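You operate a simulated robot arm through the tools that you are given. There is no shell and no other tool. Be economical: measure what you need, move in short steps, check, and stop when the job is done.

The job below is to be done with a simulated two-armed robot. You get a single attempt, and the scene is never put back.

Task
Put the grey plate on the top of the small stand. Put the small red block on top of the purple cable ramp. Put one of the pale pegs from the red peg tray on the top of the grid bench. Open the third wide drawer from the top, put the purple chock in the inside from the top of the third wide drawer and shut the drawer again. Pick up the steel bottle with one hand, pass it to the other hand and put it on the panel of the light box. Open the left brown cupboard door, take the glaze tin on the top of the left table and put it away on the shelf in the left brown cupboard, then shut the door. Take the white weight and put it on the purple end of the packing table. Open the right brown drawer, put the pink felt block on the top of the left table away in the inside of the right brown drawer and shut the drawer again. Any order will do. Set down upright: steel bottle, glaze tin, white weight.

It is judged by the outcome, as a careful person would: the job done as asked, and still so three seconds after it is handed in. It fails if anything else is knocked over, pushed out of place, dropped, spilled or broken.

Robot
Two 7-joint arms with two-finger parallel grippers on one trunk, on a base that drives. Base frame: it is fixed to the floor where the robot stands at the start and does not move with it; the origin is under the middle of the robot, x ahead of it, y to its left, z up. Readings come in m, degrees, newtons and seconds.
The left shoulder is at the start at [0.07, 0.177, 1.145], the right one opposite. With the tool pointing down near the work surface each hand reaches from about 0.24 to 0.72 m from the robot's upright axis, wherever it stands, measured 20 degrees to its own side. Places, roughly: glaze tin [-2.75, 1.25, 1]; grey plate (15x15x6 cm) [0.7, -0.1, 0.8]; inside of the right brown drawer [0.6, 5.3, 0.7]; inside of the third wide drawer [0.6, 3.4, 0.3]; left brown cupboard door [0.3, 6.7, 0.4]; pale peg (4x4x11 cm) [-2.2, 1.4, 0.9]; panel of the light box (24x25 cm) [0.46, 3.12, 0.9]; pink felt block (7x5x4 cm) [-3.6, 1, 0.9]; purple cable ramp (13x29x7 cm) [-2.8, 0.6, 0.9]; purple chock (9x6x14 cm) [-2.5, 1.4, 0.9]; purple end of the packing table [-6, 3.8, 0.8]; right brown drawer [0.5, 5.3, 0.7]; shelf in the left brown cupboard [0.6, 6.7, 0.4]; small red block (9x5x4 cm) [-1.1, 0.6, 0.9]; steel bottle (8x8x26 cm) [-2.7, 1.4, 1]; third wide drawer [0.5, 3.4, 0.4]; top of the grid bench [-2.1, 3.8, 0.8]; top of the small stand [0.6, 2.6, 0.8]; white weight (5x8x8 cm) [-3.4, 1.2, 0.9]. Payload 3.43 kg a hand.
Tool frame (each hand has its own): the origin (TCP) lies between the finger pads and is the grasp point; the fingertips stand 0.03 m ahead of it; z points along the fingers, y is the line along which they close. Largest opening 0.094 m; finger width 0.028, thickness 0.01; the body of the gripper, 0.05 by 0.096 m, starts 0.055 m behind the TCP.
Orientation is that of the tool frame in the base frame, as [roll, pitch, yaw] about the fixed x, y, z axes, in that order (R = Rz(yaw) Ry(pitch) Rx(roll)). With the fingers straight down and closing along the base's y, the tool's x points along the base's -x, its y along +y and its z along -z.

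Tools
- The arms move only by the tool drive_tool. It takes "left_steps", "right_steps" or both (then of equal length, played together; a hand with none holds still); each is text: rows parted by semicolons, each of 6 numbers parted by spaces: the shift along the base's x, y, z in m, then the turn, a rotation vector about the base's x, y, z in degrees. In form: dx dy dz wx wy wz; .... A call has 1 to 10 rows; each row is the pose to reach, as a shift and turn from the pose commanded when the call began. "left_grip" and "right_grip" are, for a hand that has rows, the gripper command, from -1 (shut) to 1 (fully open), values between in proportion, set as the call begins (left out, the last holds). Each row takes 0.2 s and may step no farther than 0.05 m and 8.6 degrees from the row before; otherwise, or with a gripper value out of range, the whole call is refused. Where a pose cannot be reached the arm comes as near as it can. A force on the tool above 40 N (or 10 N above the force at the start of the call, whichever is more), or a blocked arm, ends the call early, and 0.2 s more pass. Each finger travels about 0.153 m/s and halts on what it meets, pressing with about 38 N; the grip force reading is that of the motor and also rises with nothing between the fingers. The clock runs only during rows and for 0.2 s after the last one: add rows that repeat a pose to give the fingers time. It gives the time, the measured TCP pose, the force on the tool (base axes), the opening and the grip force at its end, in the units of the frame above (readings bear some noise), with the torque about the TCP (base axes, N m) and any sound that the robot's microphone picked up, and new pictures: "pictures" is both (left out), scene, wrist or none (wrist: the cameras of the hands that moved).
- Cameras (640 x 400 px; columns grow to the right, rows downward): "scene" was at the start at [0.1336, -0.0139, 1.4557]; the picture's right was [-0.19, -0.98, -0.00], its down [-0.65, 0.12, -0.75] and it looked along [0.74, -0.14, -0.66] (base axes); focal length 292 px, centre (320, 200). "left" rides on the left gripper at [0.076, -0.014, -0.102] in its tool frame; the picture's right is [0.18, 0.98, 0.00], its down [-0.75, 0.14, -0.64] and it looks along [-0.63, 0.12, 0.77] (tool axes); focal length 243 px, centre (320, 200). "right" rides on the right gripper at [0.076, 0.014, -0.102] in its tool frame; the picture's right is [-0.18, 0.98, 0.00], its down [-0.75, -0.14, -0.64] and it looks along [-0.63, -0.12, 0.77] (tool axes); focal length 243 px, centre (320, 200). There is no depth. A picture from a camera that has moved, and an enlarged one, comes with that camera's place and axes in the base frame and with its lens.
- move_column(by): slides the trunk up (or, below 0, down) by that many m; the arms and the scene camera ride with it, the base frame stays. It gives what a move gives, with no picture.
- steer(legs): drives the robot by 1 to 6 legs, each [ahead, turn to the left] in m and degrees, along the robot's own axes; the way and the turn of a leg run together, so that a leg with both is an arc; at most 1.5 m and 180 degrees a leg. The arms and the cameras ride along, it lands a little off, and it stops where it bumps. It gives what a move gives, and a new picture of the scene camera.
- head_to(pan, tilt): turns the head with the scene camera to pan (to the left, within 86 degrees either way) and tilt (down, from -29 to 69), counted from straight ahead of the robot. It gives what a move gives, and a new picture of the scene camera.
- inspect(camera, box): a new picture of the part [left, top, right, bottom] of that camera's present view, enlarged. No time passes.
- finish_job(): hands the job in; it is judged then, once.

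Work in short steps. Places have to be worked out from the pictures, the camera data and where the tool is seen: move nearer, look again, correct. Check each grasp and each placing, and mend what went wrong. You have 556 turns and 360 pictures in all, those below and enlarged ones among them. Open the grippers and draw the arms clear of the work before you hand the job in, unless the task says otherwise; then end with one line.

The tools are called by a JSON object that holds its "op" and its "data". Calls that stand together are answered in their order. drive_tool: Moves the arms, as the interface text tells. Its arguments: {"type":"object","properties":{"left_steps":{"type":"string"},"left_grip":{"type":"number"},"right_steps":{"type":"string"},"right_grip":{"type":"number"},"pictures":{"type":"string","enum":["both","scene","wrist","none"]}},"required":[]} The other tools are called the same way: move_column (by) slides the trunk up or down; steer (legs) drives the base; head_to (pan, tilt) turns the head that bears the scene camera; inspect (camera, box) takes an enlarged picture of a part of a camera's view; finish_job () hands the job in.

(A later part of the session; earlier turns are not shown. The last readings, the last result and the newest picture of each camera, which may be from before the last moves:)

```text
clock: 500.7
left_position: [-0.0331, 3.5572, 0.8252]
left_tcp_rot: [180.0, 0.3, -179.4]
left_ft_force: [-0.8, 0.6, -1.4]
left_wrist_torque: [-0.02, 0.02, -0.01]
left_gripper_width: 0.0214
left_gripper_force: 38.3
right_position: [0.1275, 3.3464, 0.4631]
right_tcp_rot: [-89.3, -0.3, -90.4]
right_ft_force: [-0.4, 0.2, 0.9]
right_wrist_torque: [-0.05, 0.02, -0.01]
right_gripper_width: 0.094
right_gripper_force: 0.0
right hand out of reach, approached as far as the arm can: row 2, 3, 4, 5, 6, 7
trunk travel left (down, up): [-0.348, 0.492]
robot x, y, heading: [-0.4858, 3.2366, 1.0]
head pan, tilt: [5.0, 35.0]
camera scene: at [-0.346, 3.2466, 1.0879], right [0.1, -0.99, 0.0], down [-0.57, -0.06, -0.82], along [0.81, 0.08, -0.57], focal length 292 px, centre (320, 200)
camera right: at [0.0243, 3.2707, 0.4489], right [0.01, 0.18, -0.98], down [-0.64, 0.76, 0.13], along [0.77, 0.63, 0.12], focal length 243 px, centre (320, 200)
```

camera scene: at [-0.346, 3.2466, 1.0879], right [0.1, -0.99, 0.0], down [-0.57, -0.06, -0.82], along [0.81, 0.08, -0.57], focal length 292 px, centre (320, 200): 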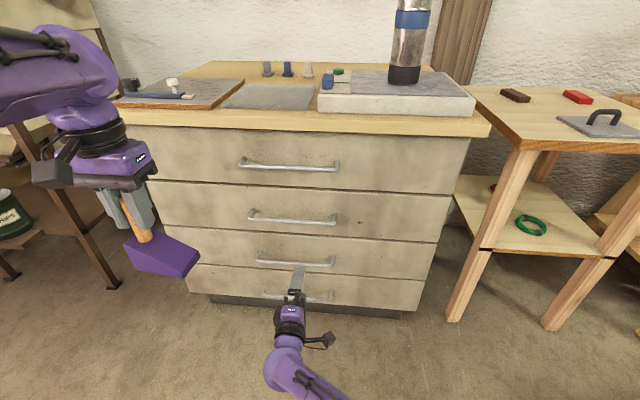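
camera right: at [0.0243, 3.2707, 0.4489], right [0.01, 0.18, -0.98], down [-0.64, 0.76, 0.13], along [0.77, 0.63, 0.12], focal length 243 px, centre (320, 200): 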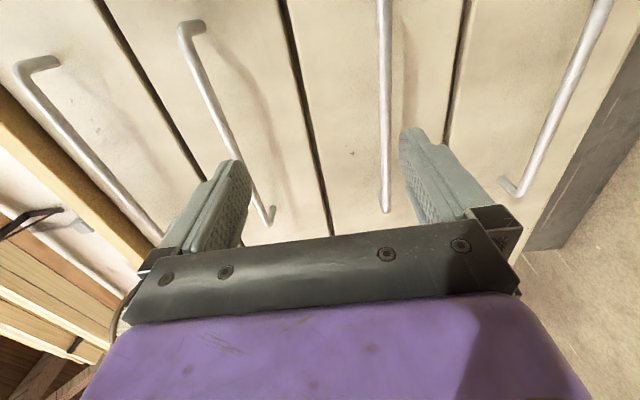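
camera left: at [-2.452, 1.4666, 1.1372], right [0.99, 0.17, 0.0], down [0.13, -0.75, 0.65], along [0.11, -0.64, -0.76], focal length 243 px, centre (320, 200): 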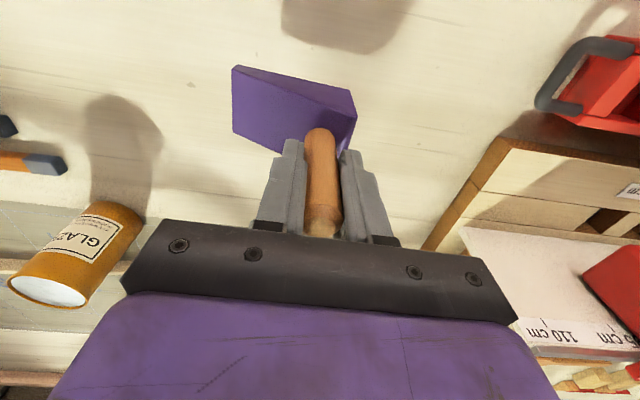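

At the reach limit. I'll lower the trunk 6 cm (hand to z≈0.40) and drive 8 cm forward.

{"op": "move_column", "data": {"by": -0.06}}

{"op": "steer", "data": {"legs": [[0.07, -1]]}}

{"op": "inspect", "data": {"camera": "right", "box": [0, 0, 640, 400]}}

```text
clock: 501.7
left_position: [-0.0327, 3.5573, 0.7662]
left_tcp_rot: [-180.0, 0.3, -179.3]
left_ft_force: [0.2, -0.1, -1.3]
left_wrist_torque: [0.04, -0.02, 0.02]
left_gripper_width: 0.0215
left_gripper_force: 38.5
right_position: [0.1266, 3.347, 0.4054]
right_tcp_rot: [-89.3, -0.4, -90.4]
right_ft_force: [-0.8, -0.2, 0.2]
right_wrist_torque: [0.03, 0.0, -0.02]
right_gripper_width: 0.0941
right_gripper_force: 0.0
trunk travel left (down, up): [-0.288, 0.552]
robot x, y, heading: [-0.4853, 3.2352, 1.0]
head pan, tilt: [5.0, 35.0]
```

```text
clock: 502.7
left_position: [0.0426, 3.55, 0.7657]
left_tcp_rot: [179.9, 0.4, 179.6]
left_ft_force: [-0.2, 0.0, -0.5]
left_wrist_torque: [0.05, 0.01, 0.01]
left_gripper_width: 0.0217
left_gripper_force: 38.1
right_position: [0.2, 3.3372, 0.4038]
right_tcp_rot: [-89.3, -0.2, -91.3]
right_ft_force: [0.2, 0.0, 0.4]
right_wrist_torque: [0.02, -0.02, 0.01]
right_gripper_width: 0.094
right_gripper_force: 0.0
trunk travel left (down, up): [-0.288, 0.552]
robot x, y, heading: [-0.4129, 3.2341, 0.1]
head pan, tilt: [5.0, 35.0]
camera scene: at [-0.2749, 3.2448, 1.0278], right [0.08, -1.0, 0.0], down [-0.57, -0.05, -0.82], along [0.82, 0.07, -0.57], focal length 292 px, centre (320, 200)
```

scene: 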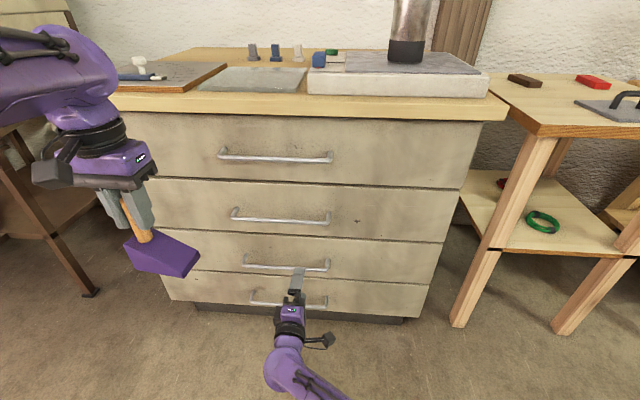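

```text
1.00 times, centred on (320, 200) of right (not enlarged: the box is as wide or as high as the picture)
camera zoom: at [0.0951, 3.2625, 0.3885], right [0.01, 0.18, -0.98], down [-0.63, 0.77, 0.13], along [0.78, 0.61, 0.12], focal length 243 px, centre (320, 200)
```

zoom: 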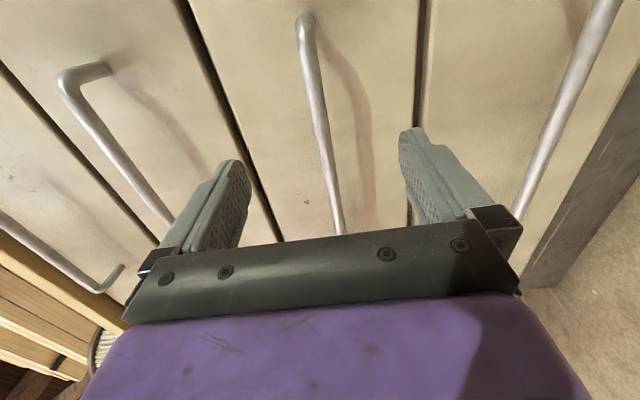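

The bar is centred between the fingers. Driving 6 cm forward to put it between the pads.

{"op": "steer", "data": {"legs": [[0.06, 0]]}}

{"op": "inspect", "data": {"camera": "right", "box": [0, 0, 640, 400]}}

```text
clock: 503.7
left_position: [0.1031, 3.5497, 0.7648]
left_tcp_rot: [-180.0, 0.3, 179.6]
left_ft_force: [-1.1, -0.4, -1.5]
left_wrist_torque: [0.03, 0.01, 0.0]
left_gripper_width: 0.0212
left_gripper_force: 38.0
right_position: [0.2592, 3.3365, 0.4043]
right_tcp_rot: [-89.4, -0.3, -91.3]
right_ft_force: [0.6, -0.4, -0.6]
right_wrist_torque: [0.02, 0.0, -0.01]
right_gripper_width: 0.094
right_gripper_force: 0.0
trunk travel left (down, up): [-0.288, 0.552]
robot x, y, heading: [-0.3529, 3.2336, -0.0]
head pan, tilt: [5.0, 35.0]
camera scene: at [-0.2152, 3.2447, 1.0278], right [0.09, -1.0, 0.0], down [-0.57, -0.05, -0.82], along [0.82, 0.07, -0.57], focal length 292 px, centre (320, 200)
```

scene: 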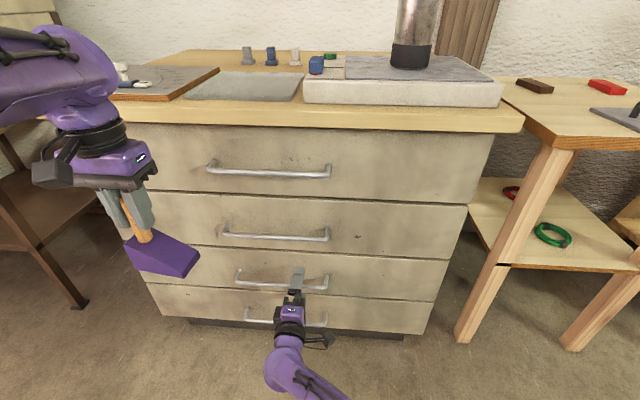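

```text
1.00 times, centred on (320, 200) of right (not enlarged: the box is as wide or as high as the picture)
camera zoom: at [0.1548, 3.2624, 0.3885], right [0.01, 0.18, -0.98], down [-0.63, 0.77, 0.13], along [0.78, 0.61, 0.12], focal length 243 px, centre (320, 200)
```

zoom: 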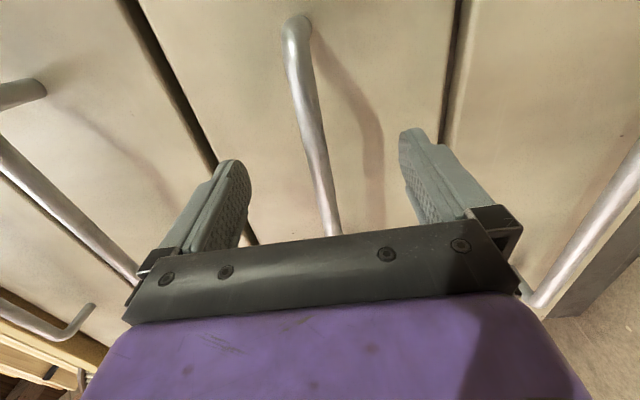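

The bar is within the pads. Closing the right gripper on it.

{"op": "drive_tool", "data": {"right_steps": "0 0 0 0 0 0; 0 0 0 0 0 0; 0 0 0 0 0 0; 0 0 0 0 0 0", "right_grip": -1, "pictures": "wrist"}}

```text
clock: 504.7
left_position: [0.1029, 3.5503, 0.7649]
left_tcp_rot: [-180.0, 0.3, 179.6]
left_ft_force: [-0.5, -0.5, -2.5]
left_wrist_torque: [0.0, 0.0, 0.03]
left_gripper_width: 0.0214
left_gripper_force: 38.0
right_position: [0.2595, 3.3357, 0.4029]
right_tcp_rot: [-89.5, -0.3, -91.5]
right_ft_force: [-2.4, 0.8, -7.5]
right_wrist_torque: [0.74, 0.1, -0.09]
right_gripper_width: 0.0117
right_gripper_force: 45.2
trunk travel left (down, up): [-0.288, 0.552]
robot x, y, heading: [-0.3558, 3.2357, -0.2]
head pan, tilt: [5.0, 35.0]
camera right: at [0.1546, 3.2624, 0.3878], right [0.01, 0.18, -0.98], down [-0.63, 0.77, 0.13], along [0.78, 0.61, 0.12], focal length 243 px, centre (320, 200)
```

right: 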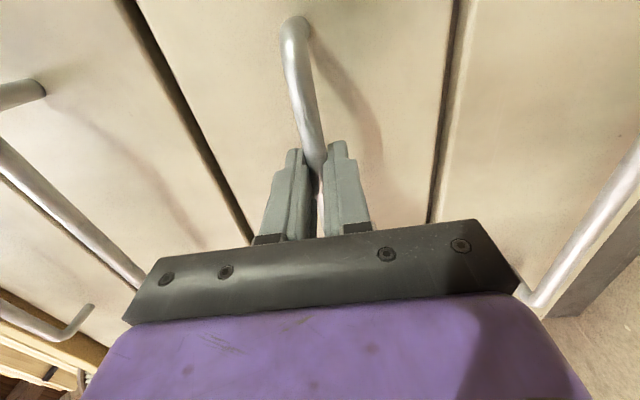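

Bar gripped (12 mm). Pulling by backing up 0.28 m.

{"op": "steer", "data": {"legs": [[-0.28, 0]]}}

```text
clock: 506.6
left_position: [-0.1745, 3.5502, 0.7657]
left_tcp_rot: [-180.0, 0.1, 179.5]
left_ft_force: [-0.3, -0.4, -2.3]
left_wrist_torque: [0.03, 0.0, -0.01]
left_gripper_width: 0.0216
left_gripper_force: 38.6
right_position: [-0.0182, 3.3354, 0.4028]
right_tcp_rot: [-89.5, -0.2, -91.5]
right_ft_force: [0.0, -7.6, -11.0]
right_wrist_torque: [0.6, 0.13, -0.08]
right_gripper_width: 0.0117
right_gripper_force: 45.0
trunk travel left (down, up): [-0.288, 0.552]
robot x, y, heading: [-0.6356, 3.236, -0.3]
head pan, tilt: [5.0, 35.0]
camera scene: at [-0.4931, 3.2448, 1.0277], right [0.08, -1.0, 0.0], down [-0.57, -0.05, -0.82], along [0.82, 0.07, -0.57], focal length 292 px, centre (320, 200)
```

scene: 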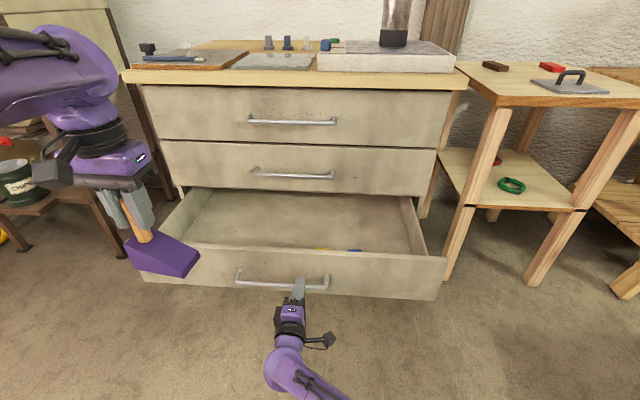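

The drawer is open about 28 cm. Releasing the handle, backing off 8 cm.

{"op": "drive_tool", "data": {"right_steps": "0 0 0 0 0 0; 0 0 0 0 0 0; 0 0 0 0 0 0", "right_grip": 1, "pictures": "none"}}

{"op": "steer", "data": {"legs": [[-0.08, 0]]}}

{"op": "drive_tool", "data": {"right_steps": "-0.01 -0.015 0.03 4.6 4.6 -4.6; -0.02 -0.03 0.06 9.2 9.2 -9.2; -0.03 -0.05 0.09 13.9 13.9 -13.9; -0.03 -0.07 0.12 18.5 18.5 -18.5; -0.03 -0.09 0.15 23.1 23.1 -23.1; -0.03 -0.12 0.18 27.7 27.7 -27.7; -0.03 -0.15 0.21 32.3 32.3 -32.3; -0.03 -0.18 0.24 37 37 -37; -0.03 -0.21 0.27 41.6 41.6 -41.6; -0.03 -0.24 0.3 46.2 46.2 -46.2", "pictures": "none"}}

{"op": "drive_tool", "data": {"right_steps": "0 -0.01 0.01 4.6 4.6 -4.6; 0 -0.02 0.02 9.2 9.2 -9.2; 0 -0.03 0.03 13.9 13.9 -13.9; 0 -0.04 0.04 18.5 18.5 -18.5; 0 -0.05 0.05 23.1 23.1 -23.1", "pictures": "scene"}}

```text
clock: 507.4
left_position: [-0.1765, 3.5494, 0.7652]
left_tcp_rot: [-180.0, 0.3, 179.5]
left_ft_force: [0.7, 0.7, -2.0]
left_wrist_torque: [0.01, -0.01, -0.01]
left_gripper_width: 0.0211
left_gripper_force: 37.9
right_position: [-0.0192, 3.3359, 0.4048]
right_tcp_rot: [-89.4, -0.3, -91.5]
right_ft_force: [-0.3, 1.1, -0.9]
right_wrist_torque: [-0.01, 0.0, -0.01]
right_gripper_width: 0.0942
right_gripper_force: 0.1
trunk travel left (down, up): [-0.288, 0.552]
robot x, y, heading: [-0.634, 3.2361, -0.1]
head pan, tilt: [5.0, 35.0]
```

```text
clock: 508.5
left_position: [-0.2561, 3.5504, 0.7649]
left_tcp_rot: [-180.0, 0.4, 179.6]
left_ft_force: [-0.4, 0.5, -1.8]
left_wrist_torque: [0.01, 0.0, -0.01]
left_gripper_width: 0.0215
left_gripper_force: 37.7
right_position: [-0.1005, 3.3354, 0.4043]
right_tcp_rot: [-89.2, -0.3, -91.5]
right_ft_force: [0.1, 0.9, 0.8]
right_wrist_torque: [0.0, 0.0, 0.0]
right_gripper_width: 0.0943
right_gripper_force: 0.1
trunk travel left (down, up): [-0.288, 0.552]
robot x, y, heading: [-0.7154, 3.2341, -0.2]
head pan, tilt: [5.0, 35.0]
camera scene: at [-0.5759, 3.2454, 1.0281], right [0.08, -1.0, 0.0], down [-0.57, -0.05, -0.82], along [0.82, 0.07, -0.57], focal length 292 px, centre (320, 200)
```

scene: 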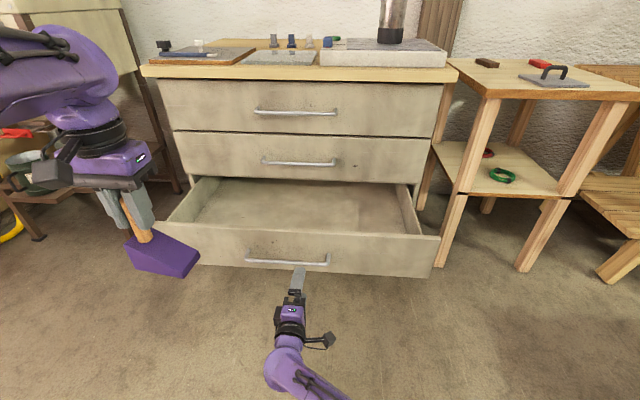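

```text
clock: 510.7
left_position: [-0.2559, 3.5494, 0.765]
left_tcp_rot: [180.0, 0.3, 179.5]
left_ft_force: [-0.4, 0.9, -2.5]
left_wrist_torque: [-0.03, -0.02, 0.01]
left_gripper_width: 0.0214
left_gripper_force: 37.7
right_position: [-0.1295, 3.0953, 0.7053]
right_tcp_rot: [-151.6, 15.5, -152.7]
right_ft_force: [0.2, 0.2, -0.1]
right_wrist_torque: [-0.02, 0.02, 0.0]
right_gripper_width: 0.0942
right_gripper_force: 0.1
trunk travel left (down, up): [-0.288, 0.552]
robot x, y, heading: [-0.7145, 3.2377, -0.2]
head pan, tilt: [5.0, 35.0]
```

```text
clock: 511.9
left_position: [-0.2576, 3.5497, 0.7664]
left_tcp_rot: [179.9, 0.3, 179.6]
left_ft_force: [0.3, 0.0, -0.9]
left_wrist_torque: [0.06, 0.0, 0.03]
left_gripper_width: 0.0216
left_gripper_force: 37.9
right_position: [-0.1305, 3.0452, 0.7546]
right_tcp_rot: [-179.5, -1.5, -179.9]
right_ft_force: [-0.5, -0.4, 0.4]
right_wrist_torque: [-0.03, 0.02, 0.04]
right_gripper_width: 0.0941
right_gripper_force: 0.1
trunk travel left (down, up): [-0.288, 0.552]
robot x, y, heading: [-0.7163, 3.2382, -0.4]
head pan, tilt: [5.0, 35.0]
camera scene: at [-0.5753, 3.2452, 1.0279], right [0.08, -1.0, 0.0], down [-0.57, -0.05, -0.82], along [0.82, 0.07, -0.57], focal length 292 px, centre (320, 200)
```

scene: 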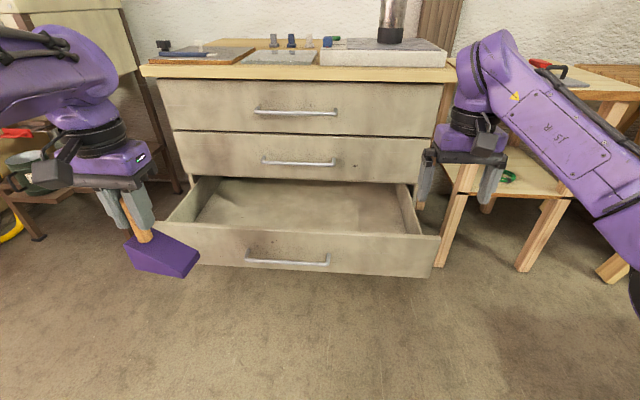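

Right hand is clear. Moving forward 0.3 m and looking down into the drawer.

{"op": "steer", "data": {"legs": [[0.3, 0]]}}

{"op": "head_to", "data": {"pan": 15, "tilt": 55}}

```text
clock: 513.9
left_position: [0.0452, 3.551, 0.7657]
left_tcp_rot: [-180.0, 0.2, 179.7]
left_ft_force: [-0.1, 0.4, -1.6]
left_wrist_torque: [0.0, 0.05, -0.01]
left_gripper_width: 0.0216
left_gripper_force: 37.6
right_position: [0.1748, 3.0461, 0.7536]
right_tcp_rot: [-179.5, -1.6, -179.4]
right_ft_force: [0.2, 0.0, -0.3]
right_wrist_torque: [0.0, 0.0, 0.01]
right_gripper_width: 0.094
right_gripper_force: 0.0
trunk travel left (down, up): [-0.288, 0.552]
robot x, y, heading: [-0.4138, 3.231, -0.1]
head pan, tilt: [5.0, 35.0]
camera scene: at [-0.2727, 3.2452, 1.0278], right [0.09, -1.0, 0.0], down [-0.57, -0.05, -0.82], along [0.82, 0.07, -0.57], focal length 292 px, centre (320, 200)
```

scene: 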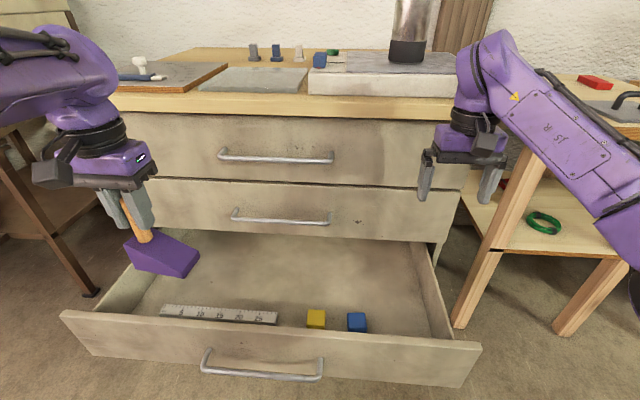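

```text
clock: 514.8
left_position: [0.0433, 3.5502, 0.7647]
left_tcp_rot: [-179.9, 0.3, 179.7]
left_ft_force: [-0.1, -0.3, -1.7]
left_wrist_torque: [0.02, -0.02, -0.03]
left_gripper_width: 0.0217
left_gripper_force: 37.8
right_position: [0.173, 3.0465, 0.755]
right_tcp_rot: [-179.4, -1.6, -179.5]
right_ft_force: [0.5, 0.1, -1.1]
right_wrist_torque: [-0.03, 0.01, 0.0]
right_gripper_width: 0.0942
right_gripper_force: 0.1
trunk travel left (down, up): [-0.288, 0.552]
robot x, y, heading: [-0.4134, 3.2364, -0.0]
head pan, tilt: [15.0, 55.0]
camera scene: at [-0.2913, 3.2562, 0.9998], right [0.26, -0.97, 0.0], down [-0.79, -0.21, -0.57], along [0.55, 0.15, -0.82], focal length 292 px, centre (320, 200)
```

scene: 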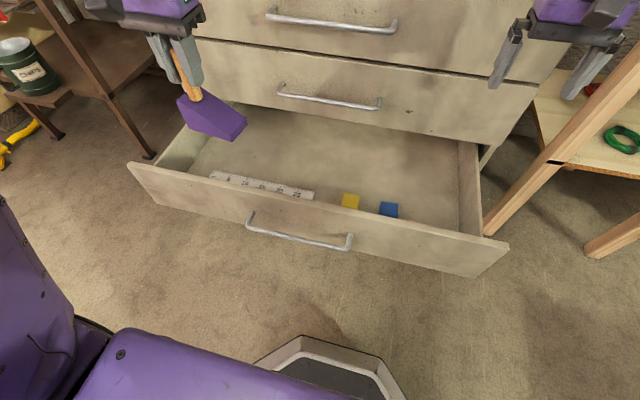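

Inside I see a ruler and two small blocks. I'll bring the left hand over the drawer and check the floor with the wrist camera.

{"op": "drive_tool", "data": {"left_steps": "0.02 -0.02 0 0 0 0; 0.04 -0.04 0 0 0 0; 0.05 -0.06 0 0 0 0", "pictures": "wrist"}}

```text
clock: 515.6
left_position: [0.0951, 3.4902, 0.7654]
left_tcp_rot: [179.9, 0.3, 179.7]
left_ft_force: [0.3, -0.9, -2.0]
left_wrist_torque: [0.02, 0.0, 0.0]
left_gripper_width: 0.0215
left_gripper_force: 38.2
right_position: [0.1741, 3.0475, 0.7535]
right_tcp_rot: [-179.3, -1.6, -179.5]
right_ft_force: [0.2, -0.6, 0.1]
right_wrist_torque: [0.04, 0.0, 0.01]
right_gripper_width: 0.094
right_gripper_force: 0.2
trunk travel left (down, up): [-0.288, 0.552]
robot x, y, heading: [-0.4134, 3.2331, -0.1]
head pan, tilt: [15.0, 55.0]
camera left: at [0.0174, 3.476, 0.8676], right [-0.18, 0.98, 0.0], down [0.75, 0.14, 0.65], along [0.64, 0.12, -0.76], focal length 243 px, centre (320, 200)
```

left: 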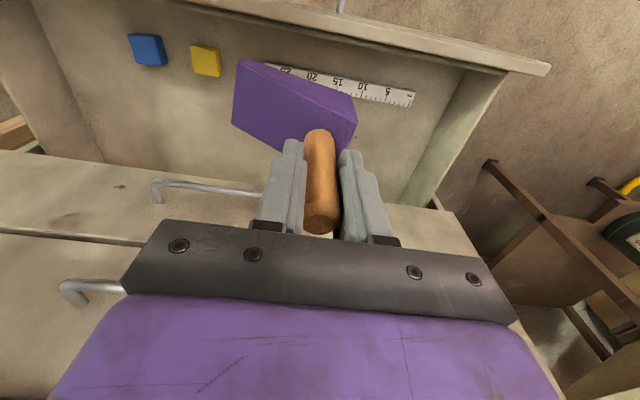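

The free floor is behind the ruler, x≈0.18–0.30. To stay clear of the second drawer's handle I'll set the chock at about (0.225, 3.60). Moving over it.

{"op": "drive_tool", "data": {"left_steps": "0.03 0.025 0 0 0 0; 0.06 0.055 0 0 0 0; 0.09 0.085 0 0 0 0; 0.13 0.11 0 0 0 0; 0.13 0.11 -0.04 0 0 0; 0.13 0.11 -0.08 0 0 0; 0.13 0.11 -0.12 0 0 0; 0.13 0.11 -0.16 0 0 0"}}

```text
clock: 517.4
left_position: [0.2248, 3.6016, 0.6031]
left_tcp_rot: [180.0, 0.3, 179.7]
left_ft_force: [-0.3, 0.1, -1.8]
left_wrist_torque: [0.03, 0.0, -0.01]
left_gripper_width: 0.0216
left_gripper_force: 38.4
right_position: [0.1741, 3.0477, 0.7537]
right_tcp_rot: [-179.5, -1.5, -179.5]
right_ft_force: [0.2, -0.1, 0.3]
right_wrist_torque: [-0.02, 0.0, 0.0]
right_gripper_width: 0.0939
right_gripper_force: 0.2
trunk travel left (down, up): [-0.288, 0.552]
robot x, y, heading: [-0.4109, 3.2367, -0.0]
head pan, tilt: [15.0, 55.0]
camera scene: at [-0.2909, 3.2565, 0.9997], right [0.26, -0.97, 0.0], down [-0.79, -0.21, -0.57], along [0.55, 0.15, -0.82], focal length 292 px, centre (320, 200)
camera left: at [0.1473, 3.5872, 0.7055], right [-0.18, 0.98, 0.0], down [0.75, 0.14, 0.65], along [0.64, 0.11, -0.76], focal length 243 px, centre (320, 200)
```

scene: 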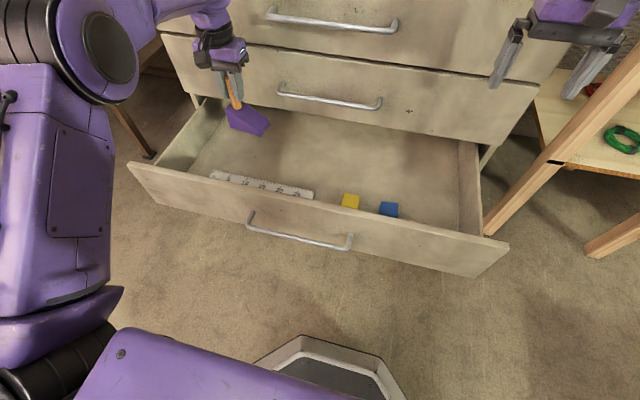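
left: 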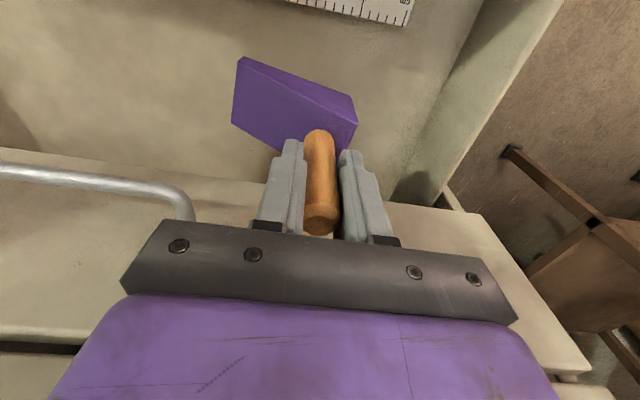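

Clear. Lowering the chock toward the drawer floor.

{"op": "drive_tool", "data": {"left_steps": "0 0.005 -0.04 0 0 0; 0 0.005 -0.08 0 0 0; 0 0.005 -0.11 0 0 0; 0 0.005 -0.13 0 0 0; 0 0.005 -0.145 0 0 0; 0 0.005 -0.155 0 0 0; 0 0.005 -0.162 0 0 0"}}

```text
clock: 519.0
left_position: [0.2293, 3.6059, 0.4555]
left_tcp_rot: [180.0, 1.7, 179.7]
left_ft_force: [2.7, -0.2, 21.5]
left_wrist_torque: [-0.48, 0.36, -0.06]
left_gripper_width: 0.0214
left_gripper_force: 37.5
right_position: [0.1718, 3.0466, 0.7564]
right_tcp_rot: [-179.5, -1.4, -179.5]
right_ft_force: [0.1, -0.1, 0.4]
right_wrist_torque: [0.0, 0.01, 0.02]
right_gripper_width: 0.094
right_gripper_force: 0.1
trunk travel left (down, up): [-0.288, 0.552]
robot x, y, heading: [-0.4121, 3.2374, 0.1]
head pan, tilt: [15.0, 55.0]
stopped in row 7 (left hand): the force on the tool passed its limit at 59 N (the readings are from after the stop); the commanded pose is now the measured one
camera scene: at [-0.2932, 3.2549, 1.0001], right [0.26, -0.97, 0.0], down [-0.79, -0.21, -0.58], along [0.56, 0.15, -0.82], focal length 292 px, centre (320, 200)
camera left: at [0.1497, 3.5911, 0.5558], right [-0.18, 0.98, 0.0], down [0.74, 0.14, 0.66], along [0.65, 0.12, -0.75], focal length 243 px, centre (320, 200)
```

scene: 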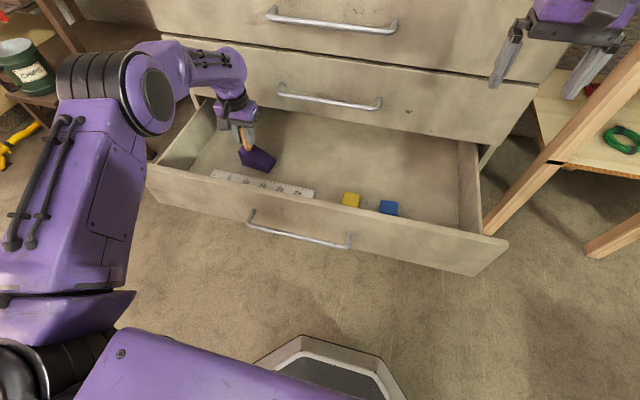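
left: 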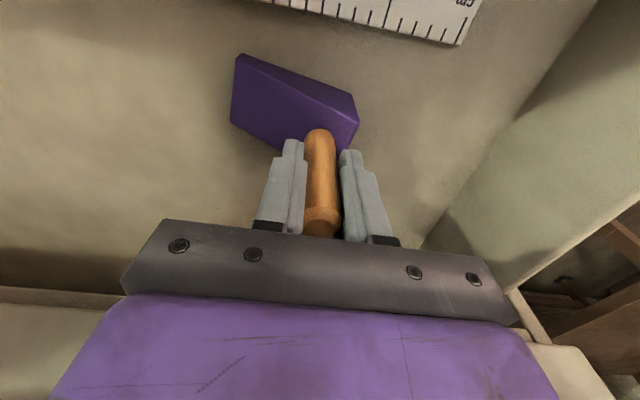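

The chock is on the drawer floor, but standing its handle top (z≈0.49) is about level with the drawer above, so it might jam on closing. I'll lay it on its side instead: lift, yaw the hand +90°, then tilt it down.

{"op": "drive_tool", "data": {"left_steps": "0 0 0.04 0 0 0; 0 0 0.08 0 0 0; 0 0 0.12 0 0 0; 0 0 0.16 0 0 0; -0.03 0 0.19 0 0 0; -0.06 0 0.21 0 0 8; -0.08 0 0.22 0 0 16; -0.09 0 0.22 0 0 24; -0.09 0 0.22 0 0 32; -0.09 0 0.22 0 0 40", "pictures": "none"}}

{"op": "drive_tool", "data": {"left_steps": "0 0 0 0 0 8.4; 0 0 0 0 0 16.8; 0 0 0 0 0 25; 0 0 0 0 0 33; 0 0 0 0 0 41; 0 0 0 0 0 50", "pictures": "scene"}}

```text
clock: 521.2
left_position: [0.1376, 3.6057, 0.6691]
left_tcp_rot: [-180.0, 1.0, -140.1]
left_ft_force: [-0.5, -0.4, -1.1]
left_wrist_torque: [0.02, 0.04, 0.0]
left_gripper_width: 0.0217
left_gripper_force: 38.0
right_position: [0.1735, 3.0481, 0.7541]
right_tcp_rot: [-179.4, -1.6, -179.5]
right_ft_force: [-0.7, -0.2, 0.8]
right_wrist_torque: [0.01, 0.02, 0.03]
right_gripper_width: 0.0937
right_gripper_force: 0.0
trunk travel left (down, up): [-0.288, 0.552]
robot x, y, heading: [-0.4106, 3.2387, 0.2]
head pan, tilt: [15.0, 55.0]
```

```text
refused: row 6 steps farther than a row can; nothing moved
```

Continuing the yaw in allowed steps.

{"op": "drive_tool", "data": {"left_steps": "0 0 0 0 0 8.4; 0 0 0 0 0 16.8; 0 0 0 0 0 25; 0 0 0 0 0 33; 0 0 0 0 0 41; 0 0 0 0 0 49", "pictures": "scene"}}

```text
clock: 522.6
left_position: [0.1376, 3.6061, 0.6708]
left_tcp_rot: [179.9, 1.0, -91.2]
left_ft_force: [0.8, 0.6, -0.7]
left_wrist_torque: [-0.03, -0.01, -0.01]
left_gripper_width: 0.0213
left_gripper_force: 38.9
right_position: [0.1731, 3.047, 0.7557]
right_tcp_rot: [-179.4, -1.6, -179.4]
right_ft_force: [-0.2, -0.7, 0.0]
right_wrist_torque: [-0.01, -0.01, -0.03]
right_gripper_width: 0.0944
right_gripper_force: 0.0
trunk travel left (down, up): [-0.288, 0.552]
robot x, y, heading: [-0.41, 3.2354, 0.4]
head pan, tilt: [15.0, 55.0]
camera scene: at [-0.2913, 3.2563, 0.9997], right [0.26, -0.97, 0.0], down [-0.79, -0.21, -0.57], along [0.55, 0.15, -0.82], focal length 292 px, centre (320, 200)
```

scene: 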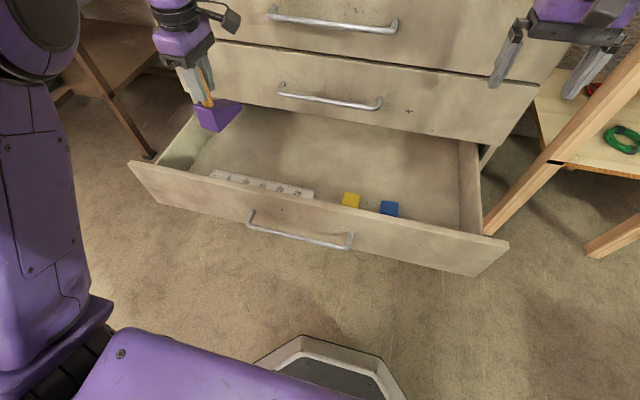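

Yaw done; the wedge now points into the cabinet. Tilting the hand −68° about x while moving to (0.19, 3.50).

{"op": "drive_tool", "data": {"left_steps": "0.005 -0.01 0 -8.5 0 0; 0.01 -0.02 0 -17 0 0; 0.015 -0.03 0 -25.5 0 0; 0.02 -0.04 0 -34 0 0; 0.03 -0.05 0 -42.5 0 0; 0.04 -0.06 0 -51 0 0; 0.045 -0.07 0 -59.5 0 0; 0.05 -0.08 0 -68 0 0; 0.05 -0.09 0 -68 0 0"}}

```text
clock: 524.6
left_position: [0.188, 3.5166, 0.6711]
left_tcp_rot: [-177.0, -67.3, -93.4]
left_ft_force: [0.4, 1.0, -1.3]
left_wrist_torque: [0.1, 0.01, 0.03]
left_gripper_width: 0.0214
left_gripper_force: 37.9
right_position: [0.1732, 3.0473, 0.7535]
right_tcp_rot: [-179.4, -1.5, -179.4]
right_ft_force: [0.0, 0.3, 0.3]
right_wrist_torque: [-0.02, -0.01, 0.01]
right_gripper_width: 0.0939
right_gripper_force: 0.0
trunk travel left (down, up): [-0.288, 0.552]
robot x, y, heading: [-0.4138, 3.2345, -0.0]
head pan, tilt: [15.0, 55.0]
camera scene: at [-0.2914, 3.2561, 0.9997], right [0.26, -0.97, 0.0], down [-0.79, -0.21, -0.57], along [0.55, 0.15, -0.82], focal length 292 px, centre (320, 200)
camera left: at [0.1996, 3.581, 0.7811], right [-0.99, -0.06, 0.15], down [-0.12, 0.89, -0.45], along [-0.1, -0.46, -0.88], focal length 243 px, centre (320, 200)
```

scene: 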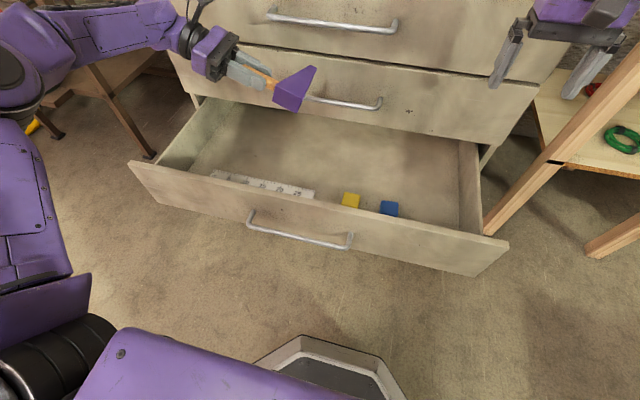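
left: 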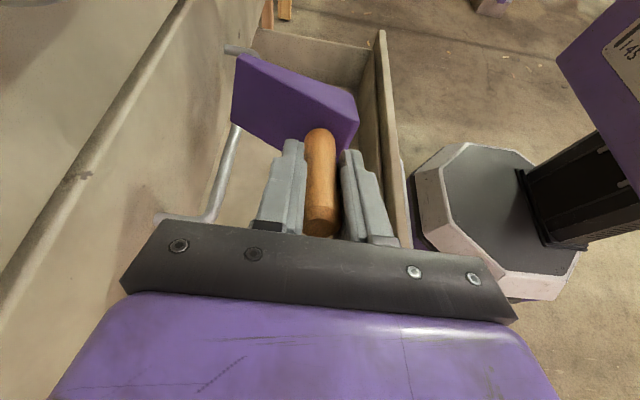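

Good posture with the camera on top. Shifting 1.5 cm away from the handle above and lowering into the drawer.

{"op": "drive_tool", "data": {"left_steps": "-0.008 -0.02 0 0 0 0; -0.015 -0.045 0 0 0 0; -0.015 -0.06 -0.03 0 0 0; -0.015 -0.06 -0.07 0 0 0; -0.015 -0.06 -0.11 0 0 0; -0.015 -0.06 -0.15 0 0 0; -0.015 -0.06 -0.19 0 0 0; -0.015 -0.06 -0.215 0 0 0"}}

```text
clock: 526.4
left_position: [0.1703, 3.457, 0.4547]
left_tcp_rot: [-177.1, -67.0, -93.2]
left_ft_force: [0.0, -0.4, -1.9]
left_wrist_torque: [0.13, 0.05, -0.04]
left_gripper_width: 0.0216
left_gripper_force: 37.6
right_position: [0.1735, 3.0473, 0.7543]
right_tcp_rot: [-179.5, -1.6, -179.5]
right_ft_force: [-0.4, 0.8, -1.3]
right_wrist_torque: [-0.02, 0.0, -0.01]
right_gripper_width: 0.094
right_gripper_force: 0.1
trunk travel left (down, up): [-0.288, 0.552]
robot x, y, heading: [-0.4123, 3.2384, -0.0]
head pan, tilt: [15.0, 55.0]
camera scene: at [-0.2911, 3.2565, 0.9997], right [0.26, -0.97, 0.0], down [-0.79, -0.21, -0.57], along [0.55, 0.15, -0.82], focal length 292 px, centre (320, 200)
camera left: at [0.1835, 3.5212, 0.5654], right [-0.99, -0.06, 0.15], down [-0.12, 0.89, -0.45], along [-0.1, -0.46, -0.88], focal length 243 px, centre (320, 200)
```

scene: 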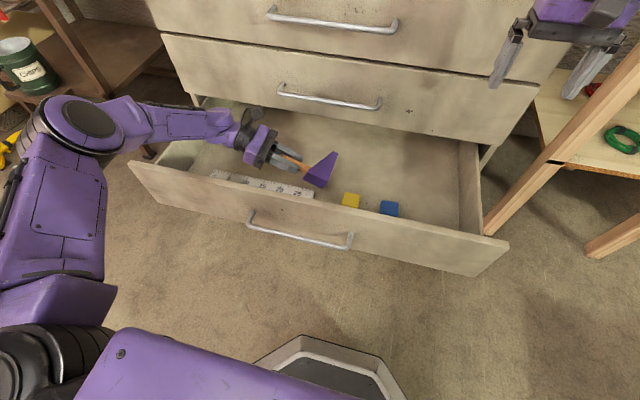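
left: 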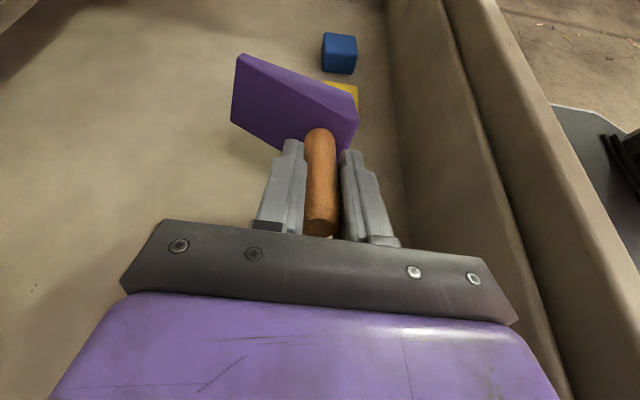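

Well placed. Lowering to contact in small steps.

{"op": "drive_tool", "data": {"left_steps": "0 0 -0.008 0 0 0; 0 0 -0.016 0 0 0; 0 0 -0.022 0 0 0; 0 0 -0.028 0 0 0; 0 0 -0.034 0 0 0; 0 0 -0.04 0 0 0; 0 0 -0.046 0 0 0", "pictures": "wrist"}}

```text
clock: 528.0
left_position: [0.173, 3.4569, 0.4104]
left_tcp_rot: [-177.0, -67.0, -93.3]
left_ft_force: [1.5, 1.4, 11.4]
left_wrist_torque: [-0.66, 0.11, 0.1]
left_gripper_width: 0.0213
left_gripper_force: 37.9
right_position: [0.1726, 3.0471, 0.7547]
right_tcp_rot: [-179.4, -1.5, -179.4]
right_ft_force: [-0.2, -0.1, 0.2]
right_wrist_torque: [0.03, 0.01, 0.02]
right_gripper_width: 0.0942
right_gripper_force: 0.1
trunk travel left (down, up): [-0.288, 0.552]
robot x, y, heading: [-0.4124, 3.2382, 0.2]
head pan, tilt: [15.0, 55.0]
camera left: at [0.1843, 3.5203, 0.5206], right [-0.99, -0.06, 0.15], down [-0.12, 0.89, -0.45], along [-0.1, -0.46, -0.88], focal length 243 px, centre (320, 200)
```

left: 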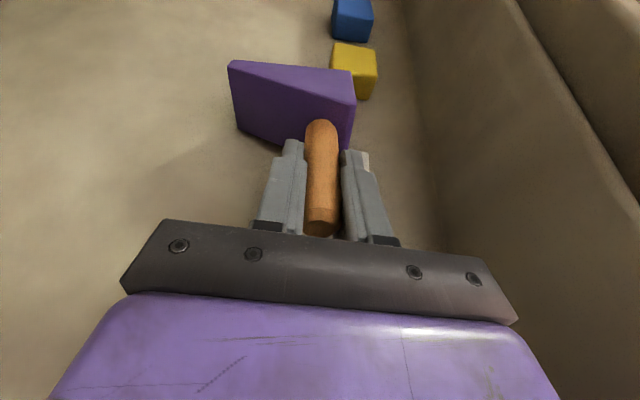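

Touching down (11 N). Opening and withdrawing along the hand's axis, then up.

{"op": "drive_tool", "data": {"left_steps": "0 0 0 0 0 0; 0 0 0 0 0 0; 0 0.02 0.01 0 0 0; 0 0.05 0.022 0 0 0; 0 0.08 0.034 0 0 0; 0 0.1 0.06 0 0 0; 0 0.11 0.1 0 0 0; 0 0.11 0.14 0 0 0; 0 0.11 0.18 0 0 0; 0 0.11 0.22 0 0 0", "left_grip": 0.2}}

```text
clock: 530.2
left_position: [0.1735, 3.5664, 0.6299]
left_tcp_rot: [-177.2, -67.1, -93.1]
left_ft_force: [-0.3, 0.8, 0.4]
left_wrist_torque: [0.01, -0.02, 0.01]
left_gripper_width: 0.0564
left_gripper_force: 0.0
right_position: [0.1731, 3.0472, 0.754]
right_tcp_rot: [-179.5, -1.4, -179.5]
right_ft_force: [-0.4, 0.1, -0.4]
right_wrist_torque: [-0.02, 0.01, 0.01]
right_gripper_width: 0.094
right_gripper_force: 0.1
trunk travel left (down, up): [-0.288, 0.552]
robot x, y, heading: [-0.4117, 3.2379, 0.1]
head pan, tilt: [15.0, 55.0]
camera scene: at [-0.2918, 3.256, 0.9997], right [0.26, -0.97, 0.0], down [-0.79, -0.21, -0.57], along [0.55, 0.15, -0.82], focal length 292 px, centre (320, 200)
camera left: at [0.1847, 3.6299, 0.7404], right [-0.99, -0.06, 0.15], down [-0.12, 0.89, -0.45], along [-0.11, -0.46, -0.88], focal length 243 px, centre (320, 200)
```

scene: 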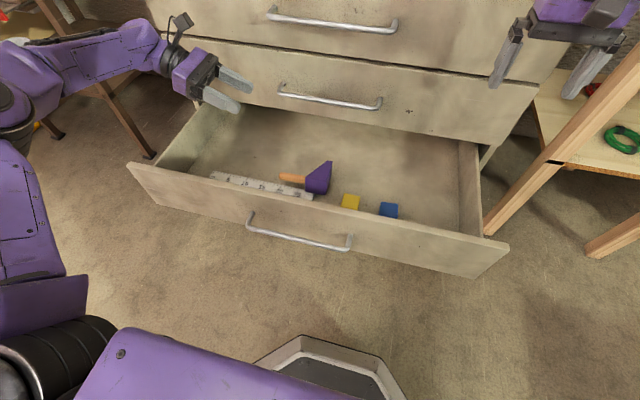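
left: 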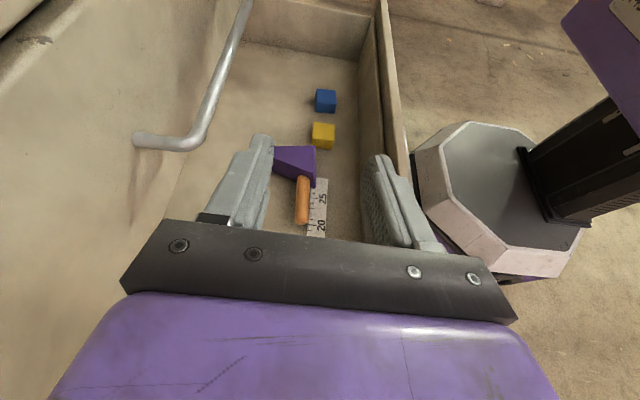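

The chock lies on its side in the drawer, low enough. Backing off 0.3 m and restoring the left hand to pointing down.

{"op": "steer", "data": {"legs": [[-0.303, 0]]}}

{"op": "drive_tool", "data": {"left_steps": "0 0.005 0.02 8.5 0 0; 0 0.01 0.04 17 0 0; 0 0.015 0.06 25.5 0 0; 0 0.02 0.08 34 0 0; 0 0.025 0.1 42.5 0 0; 0 0.03 0.12 51 0 0; 0 0.03 0.14 59.5 0 0; 0 0.03 0.14 67 0 0", "right_steps": "0 0.015 -0.01 -4.6 -4.6 4.6; 0 0.03 -0.02 -9.2 -9.2 9.2; 0 0.045 -0.03 -13.9 -13.9 13.9; 0 0.06 -0.045 -18.5 -18.5 18.5; 0 0.075 -0.06 -23.1 -23.1 23.1; 0 0.09 -0.08 -27.7 -27.7 27.7; 0 0.105 -0.1 -32.3 -32.3 32.3; 0 0.12 -0.12 -37 -37 37", "pictures": "none"}}

{"op": "drive_tool", "data": {"right_steps": "0 0.02 -0.03 -4.6 -4.6 4.6; 0 0.04 -0.06 -9.2 -9.2 9.2; 0.005 0.06 -0.09 -13.9 -13.9 13.9; 0.01 0.08 -0.12 -18.5 -18.5 18.5; 0.015 0.1 -0.15 -23.1 -23.1 23.1; 0.02 0.12 -0.18 -27.7 -27.7 27.7; 0.025 0.145 -0.205 -32.3 -32.3 32.3; 0.03 0.17 -0.23 -32.3 -32.3 32.3", "left_steps": "0 0 0 0 0 -8.5; 0 0 0 0 0 -17; 0 0 0 0 0 -25.5; 0 0 0 0 0 -34; 0 0 0 0 0 -42.5; 0 0 0 0 0 -51; 0 0 0 0 0 -59.5; 0 0 0 0 0 -68", "pictures": "both"}}

```text
clock: 532.2
left_position: [-0.1317, 3.5657, 0.6294]
left_tcp_rot: [-177.1, -67.0, -93.2]
left_ft_force: [-1.1, 0.6, 0.0]
left_wrist_torque: [0.02, -0.03, -0.01]
left_gripper_width: 0.0564
left_gripper_force: 0.0
right_position: [-0.1304, 3.0478, 0.7552]
right_tcp_rot: [-179.4, -1.5, -179.5]
right_ft_force: [0.6, 0.2, -0.2]
right_wrist_torque: [-0.01, -0.02, 0.0]
right_gripper_width: 0.094
right_gripper_force: 0.1
trunk travel left (down, up): [-0.288, 0.552]
robot x, y, heading: [-0.7175, 3.2355, -0.1]
head pan, tilt: [15.0, 55.0]
camera scene: at [-0.5956, 3.2561, 0.9998], right [0.26, -0.97, 0.0], down [-0.79, -0.21, -0.57], along [0.55, 0.15, -0.82], focal length 292 px, centre (320, 200)
```

scene: 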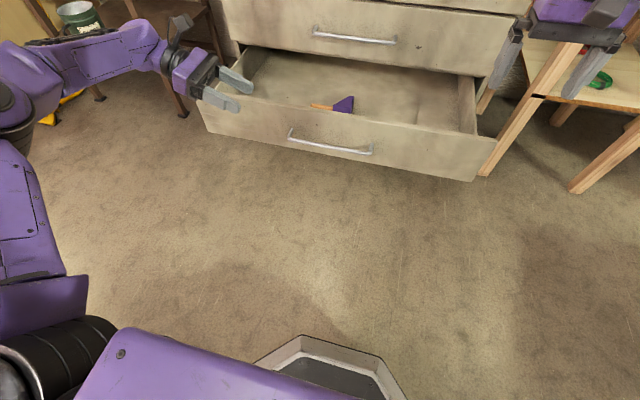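

```text
clock: 534.0
left_position: [-0.1308, 3.5966, 0.7689]
left_tcp_rot: [180.0, 0.1, -91.2]
left_ft_force: [-0.8, -0.5, 0.5]
left_wrist_torque: [0.02, -0.02, 0.01]
left_gripper_width: 0.0562
left_gripper_force: 0.1
right_position: [-0.1314, 3.1669, 0.6338]
right_tcp_rot: [-131.0, 18.1, -132.2]
right_ft_force: [-0.9, -0.6, 0.5]
right_wrist_torque: [0.02, 0.02, 0.0]
right_gripper_width: 0.0939
right_gripper_force: 0.1
trunk travel left (down, up): [-0.288, 0.552]
robot x, y, heading: [-0.7157, 3.2355, 0.2]
head pan, tilt: [15.0, 55.0]
```

```text
clock: 535.8
left_position: [-0.1313, 3.5971, 0.7694]
left_tcp_rot: [-179.9, -0.1, -159.3]
left_ft_force: [0.6, -0.5, 0.4]
left_wrist_torque: [0.03, -0.01, 0.0]
left_gripper_width: 0.0566
left_gripper_force: 0.0
right_position: [-0.1023, 3.338, 0.4031]
right_tcp_rot: [-89.4, -0.8, -91.4]
right_ft_force: [0.0, -0.3, -1.0]
right_wrist_torque: [-0.03, -0.03, 0.01]
right_gripper_width: 0.0941
right_gripper_force: 0.1
trunk travel left (down, up): [-0.288, 0.552]
robot x, y, heading: [-0.7153, 3.2344, 0.1]
head pan, tilt: [15.0, 55.0]
camera scene: at [-0.5953, 3.2566, 0.9999], right [0.26, -0.97, 0.0], down [-0.79, -0.21, -0.57], along [0.55, 0.15, -0.82], focal length 292 px, centre (320, 200)
camera right: at [-0.2065, 3.2643, 0.3882], right [0.01, 0.17, -0.99], down [-0.62, 0.77, 0.12], along [0.78, 0.61, 0.12], focal length 243 px, centre (320, 200)
camera left: at [-0.1983, 3.5565, 0.872], right [-0.52, 0.85, 0.0], down [0.66, 0.4, 0.64], along [0.55, 0.33, -0.77], focal length 243 px, centre (320, 200)
```

scene: 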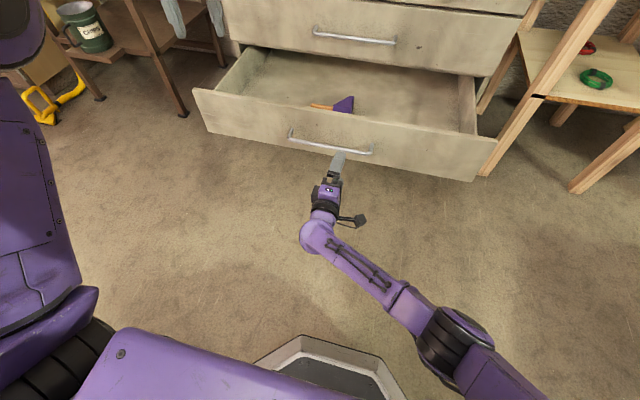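
right: 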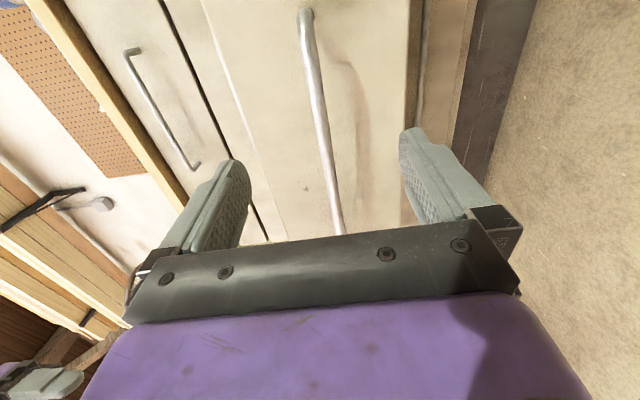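
left: 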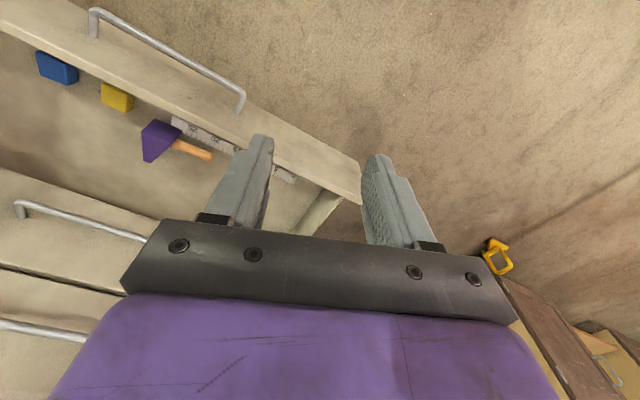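

Aligned with the handle again. Drive 8 cm, grip the bar, then push the drawer shut by driving forward.

{"op": "steer", "data": {"legs": [[0.082, 0]]}}

{"op": "drive_tool", "data": {"right_steps": "0 0 0 0 0 0; 0 0 0 0 0 0; 0 0 0 0 0 0; 0 0 0 0 0 0", "left_steps": "-0.02 0 0.02 0 0 0; -0.04 0 0.04 0 0 0; -0.06 0 0.06 0 0 -8; -0.08 0 0.08 0 0 -16", "right_grip": -1, "pictures": "none"}}

```text
clock: 536.9
left_position: [-0.0495, 3.5966, 0.7681]
left_tcp_rot: [-179.9, 0.0, -159.1]
left_ft_force: [1.1, -0.3, -0.2]
left_wrist_torque: [0.02, 0.01, -0.02]
left_gripper_width: 0.0561
left_gripper_force: 0.1
right_position: [-0.0196, 3.3373, 0.4022]
right_tcp_rot: [-89.4, -0.7, -91.6]
right_ft_force: [0.3, 0.1, -0.7]
right_wrist_torque: [0.03, 0.01, 0.0]
right_gripper_width: 0.0939
right_gripper_force: 0.1
trunk travel left (down, up): [-0.288, 0.552]
robot x, y, heading: [-0.6378, 3.236, 0.3]
head pan, tilt: [15.0, 55.0]
camera scene: at [-0.5134, 3.2565, 0.9996], right [0.26, -0.97, 0.0], down [-0.79, -0.21, -0.57], along [0.55, 0.15, -0.82], focal length 292 px, centre (320, 200)
```

scene: 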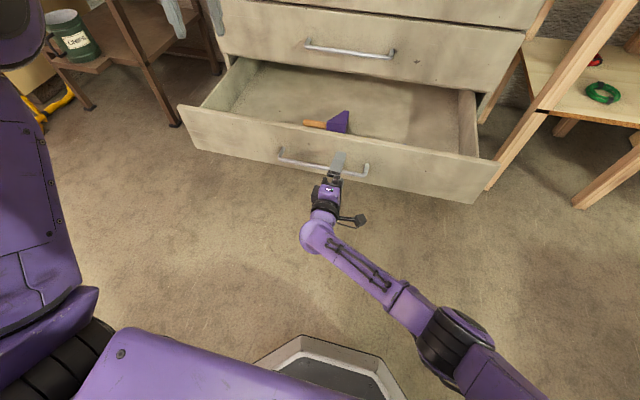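

```text
clock: 537.9
left_position: [-0.1299, 3.598, 0.8493]
left_tcp_rot: [-180.0, 0.0, -175.3]
left_ft_force: [0.3, -0.1, -0.1]
left_wrist_torque: [0.01, 0.02, 0.0]
left_gripper_width: 0.0567
left_gripper_force: 0.1
right_position: [-0.0208, 3.3379, 0.4038]
right_tcp_rot: [-89.5, -0.5, -91.7]
right_ft_force: [-1.2, -1.5, -1.1]
right_wrist_torque: [1.27, 0.03, -0.18]
right_gripper_width: 0.0116
right_gripper_force: 44.7
trunk travel left (down, up): [-0.288, 0.552]
robot x, y, heading: [-0.631, 3.2347, 0.2]
head pan, tilt: [15.0, 55.0]
```

Bar gripped. Driving forward to shut the drawer.

{"op": "steer", "data": {"legs": [[0.29, 0]]}}

```text
clock: 540.0
left_position: [0.157, 3.5971, 0.8491]
left_tcp_rot: [-180.0, 0.1, -175.2]
left_ft_force: [-0.4, 0.3, 0.2]
left_wrist_torque: [0.02, -0.05, -0.01]
left_gripper_width: 0.0562
left_gripper_force: 0.1
right_position: [0.2631, 3.3399, 0.4034]
right_tcp_rot: [-89.4, -0.3, -91.4]
right_ft_force: [-5.4, -3.8, 3.7]
right_wrist_torque: [0.6, -0.1, 0.58]
right_gripper_width: 0.0118
right_gripper_force: 45.1
trunk travel left (down, up): [-0.288, 0.552]
robot x, y, heading: [-0.3453, 3.2383, 0.1]
head pan, tilt: [15.0, 55.0]
stopped in leg 1: the force on the tool passed its limit at 92 N (the readings are from after the stop); the commanded pose is now the measured one
camera scene: at [-0.228, 3.2566, 0.9998], right [0.26, -0.97, 0.0], down [-0.79, -0.21, -0.57], along [0.55, 0.15, -0.82], focal length 292 px, centre (320, 200)
```

scene: 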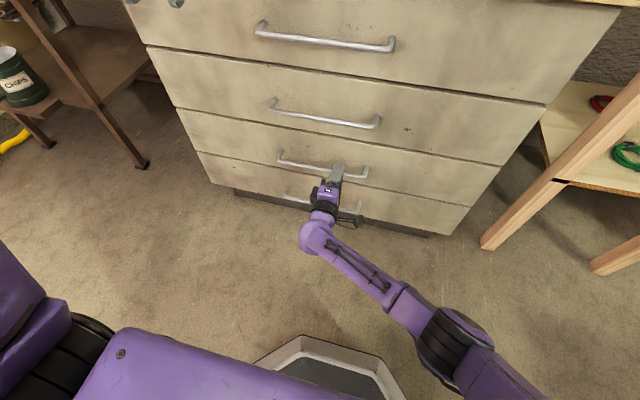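

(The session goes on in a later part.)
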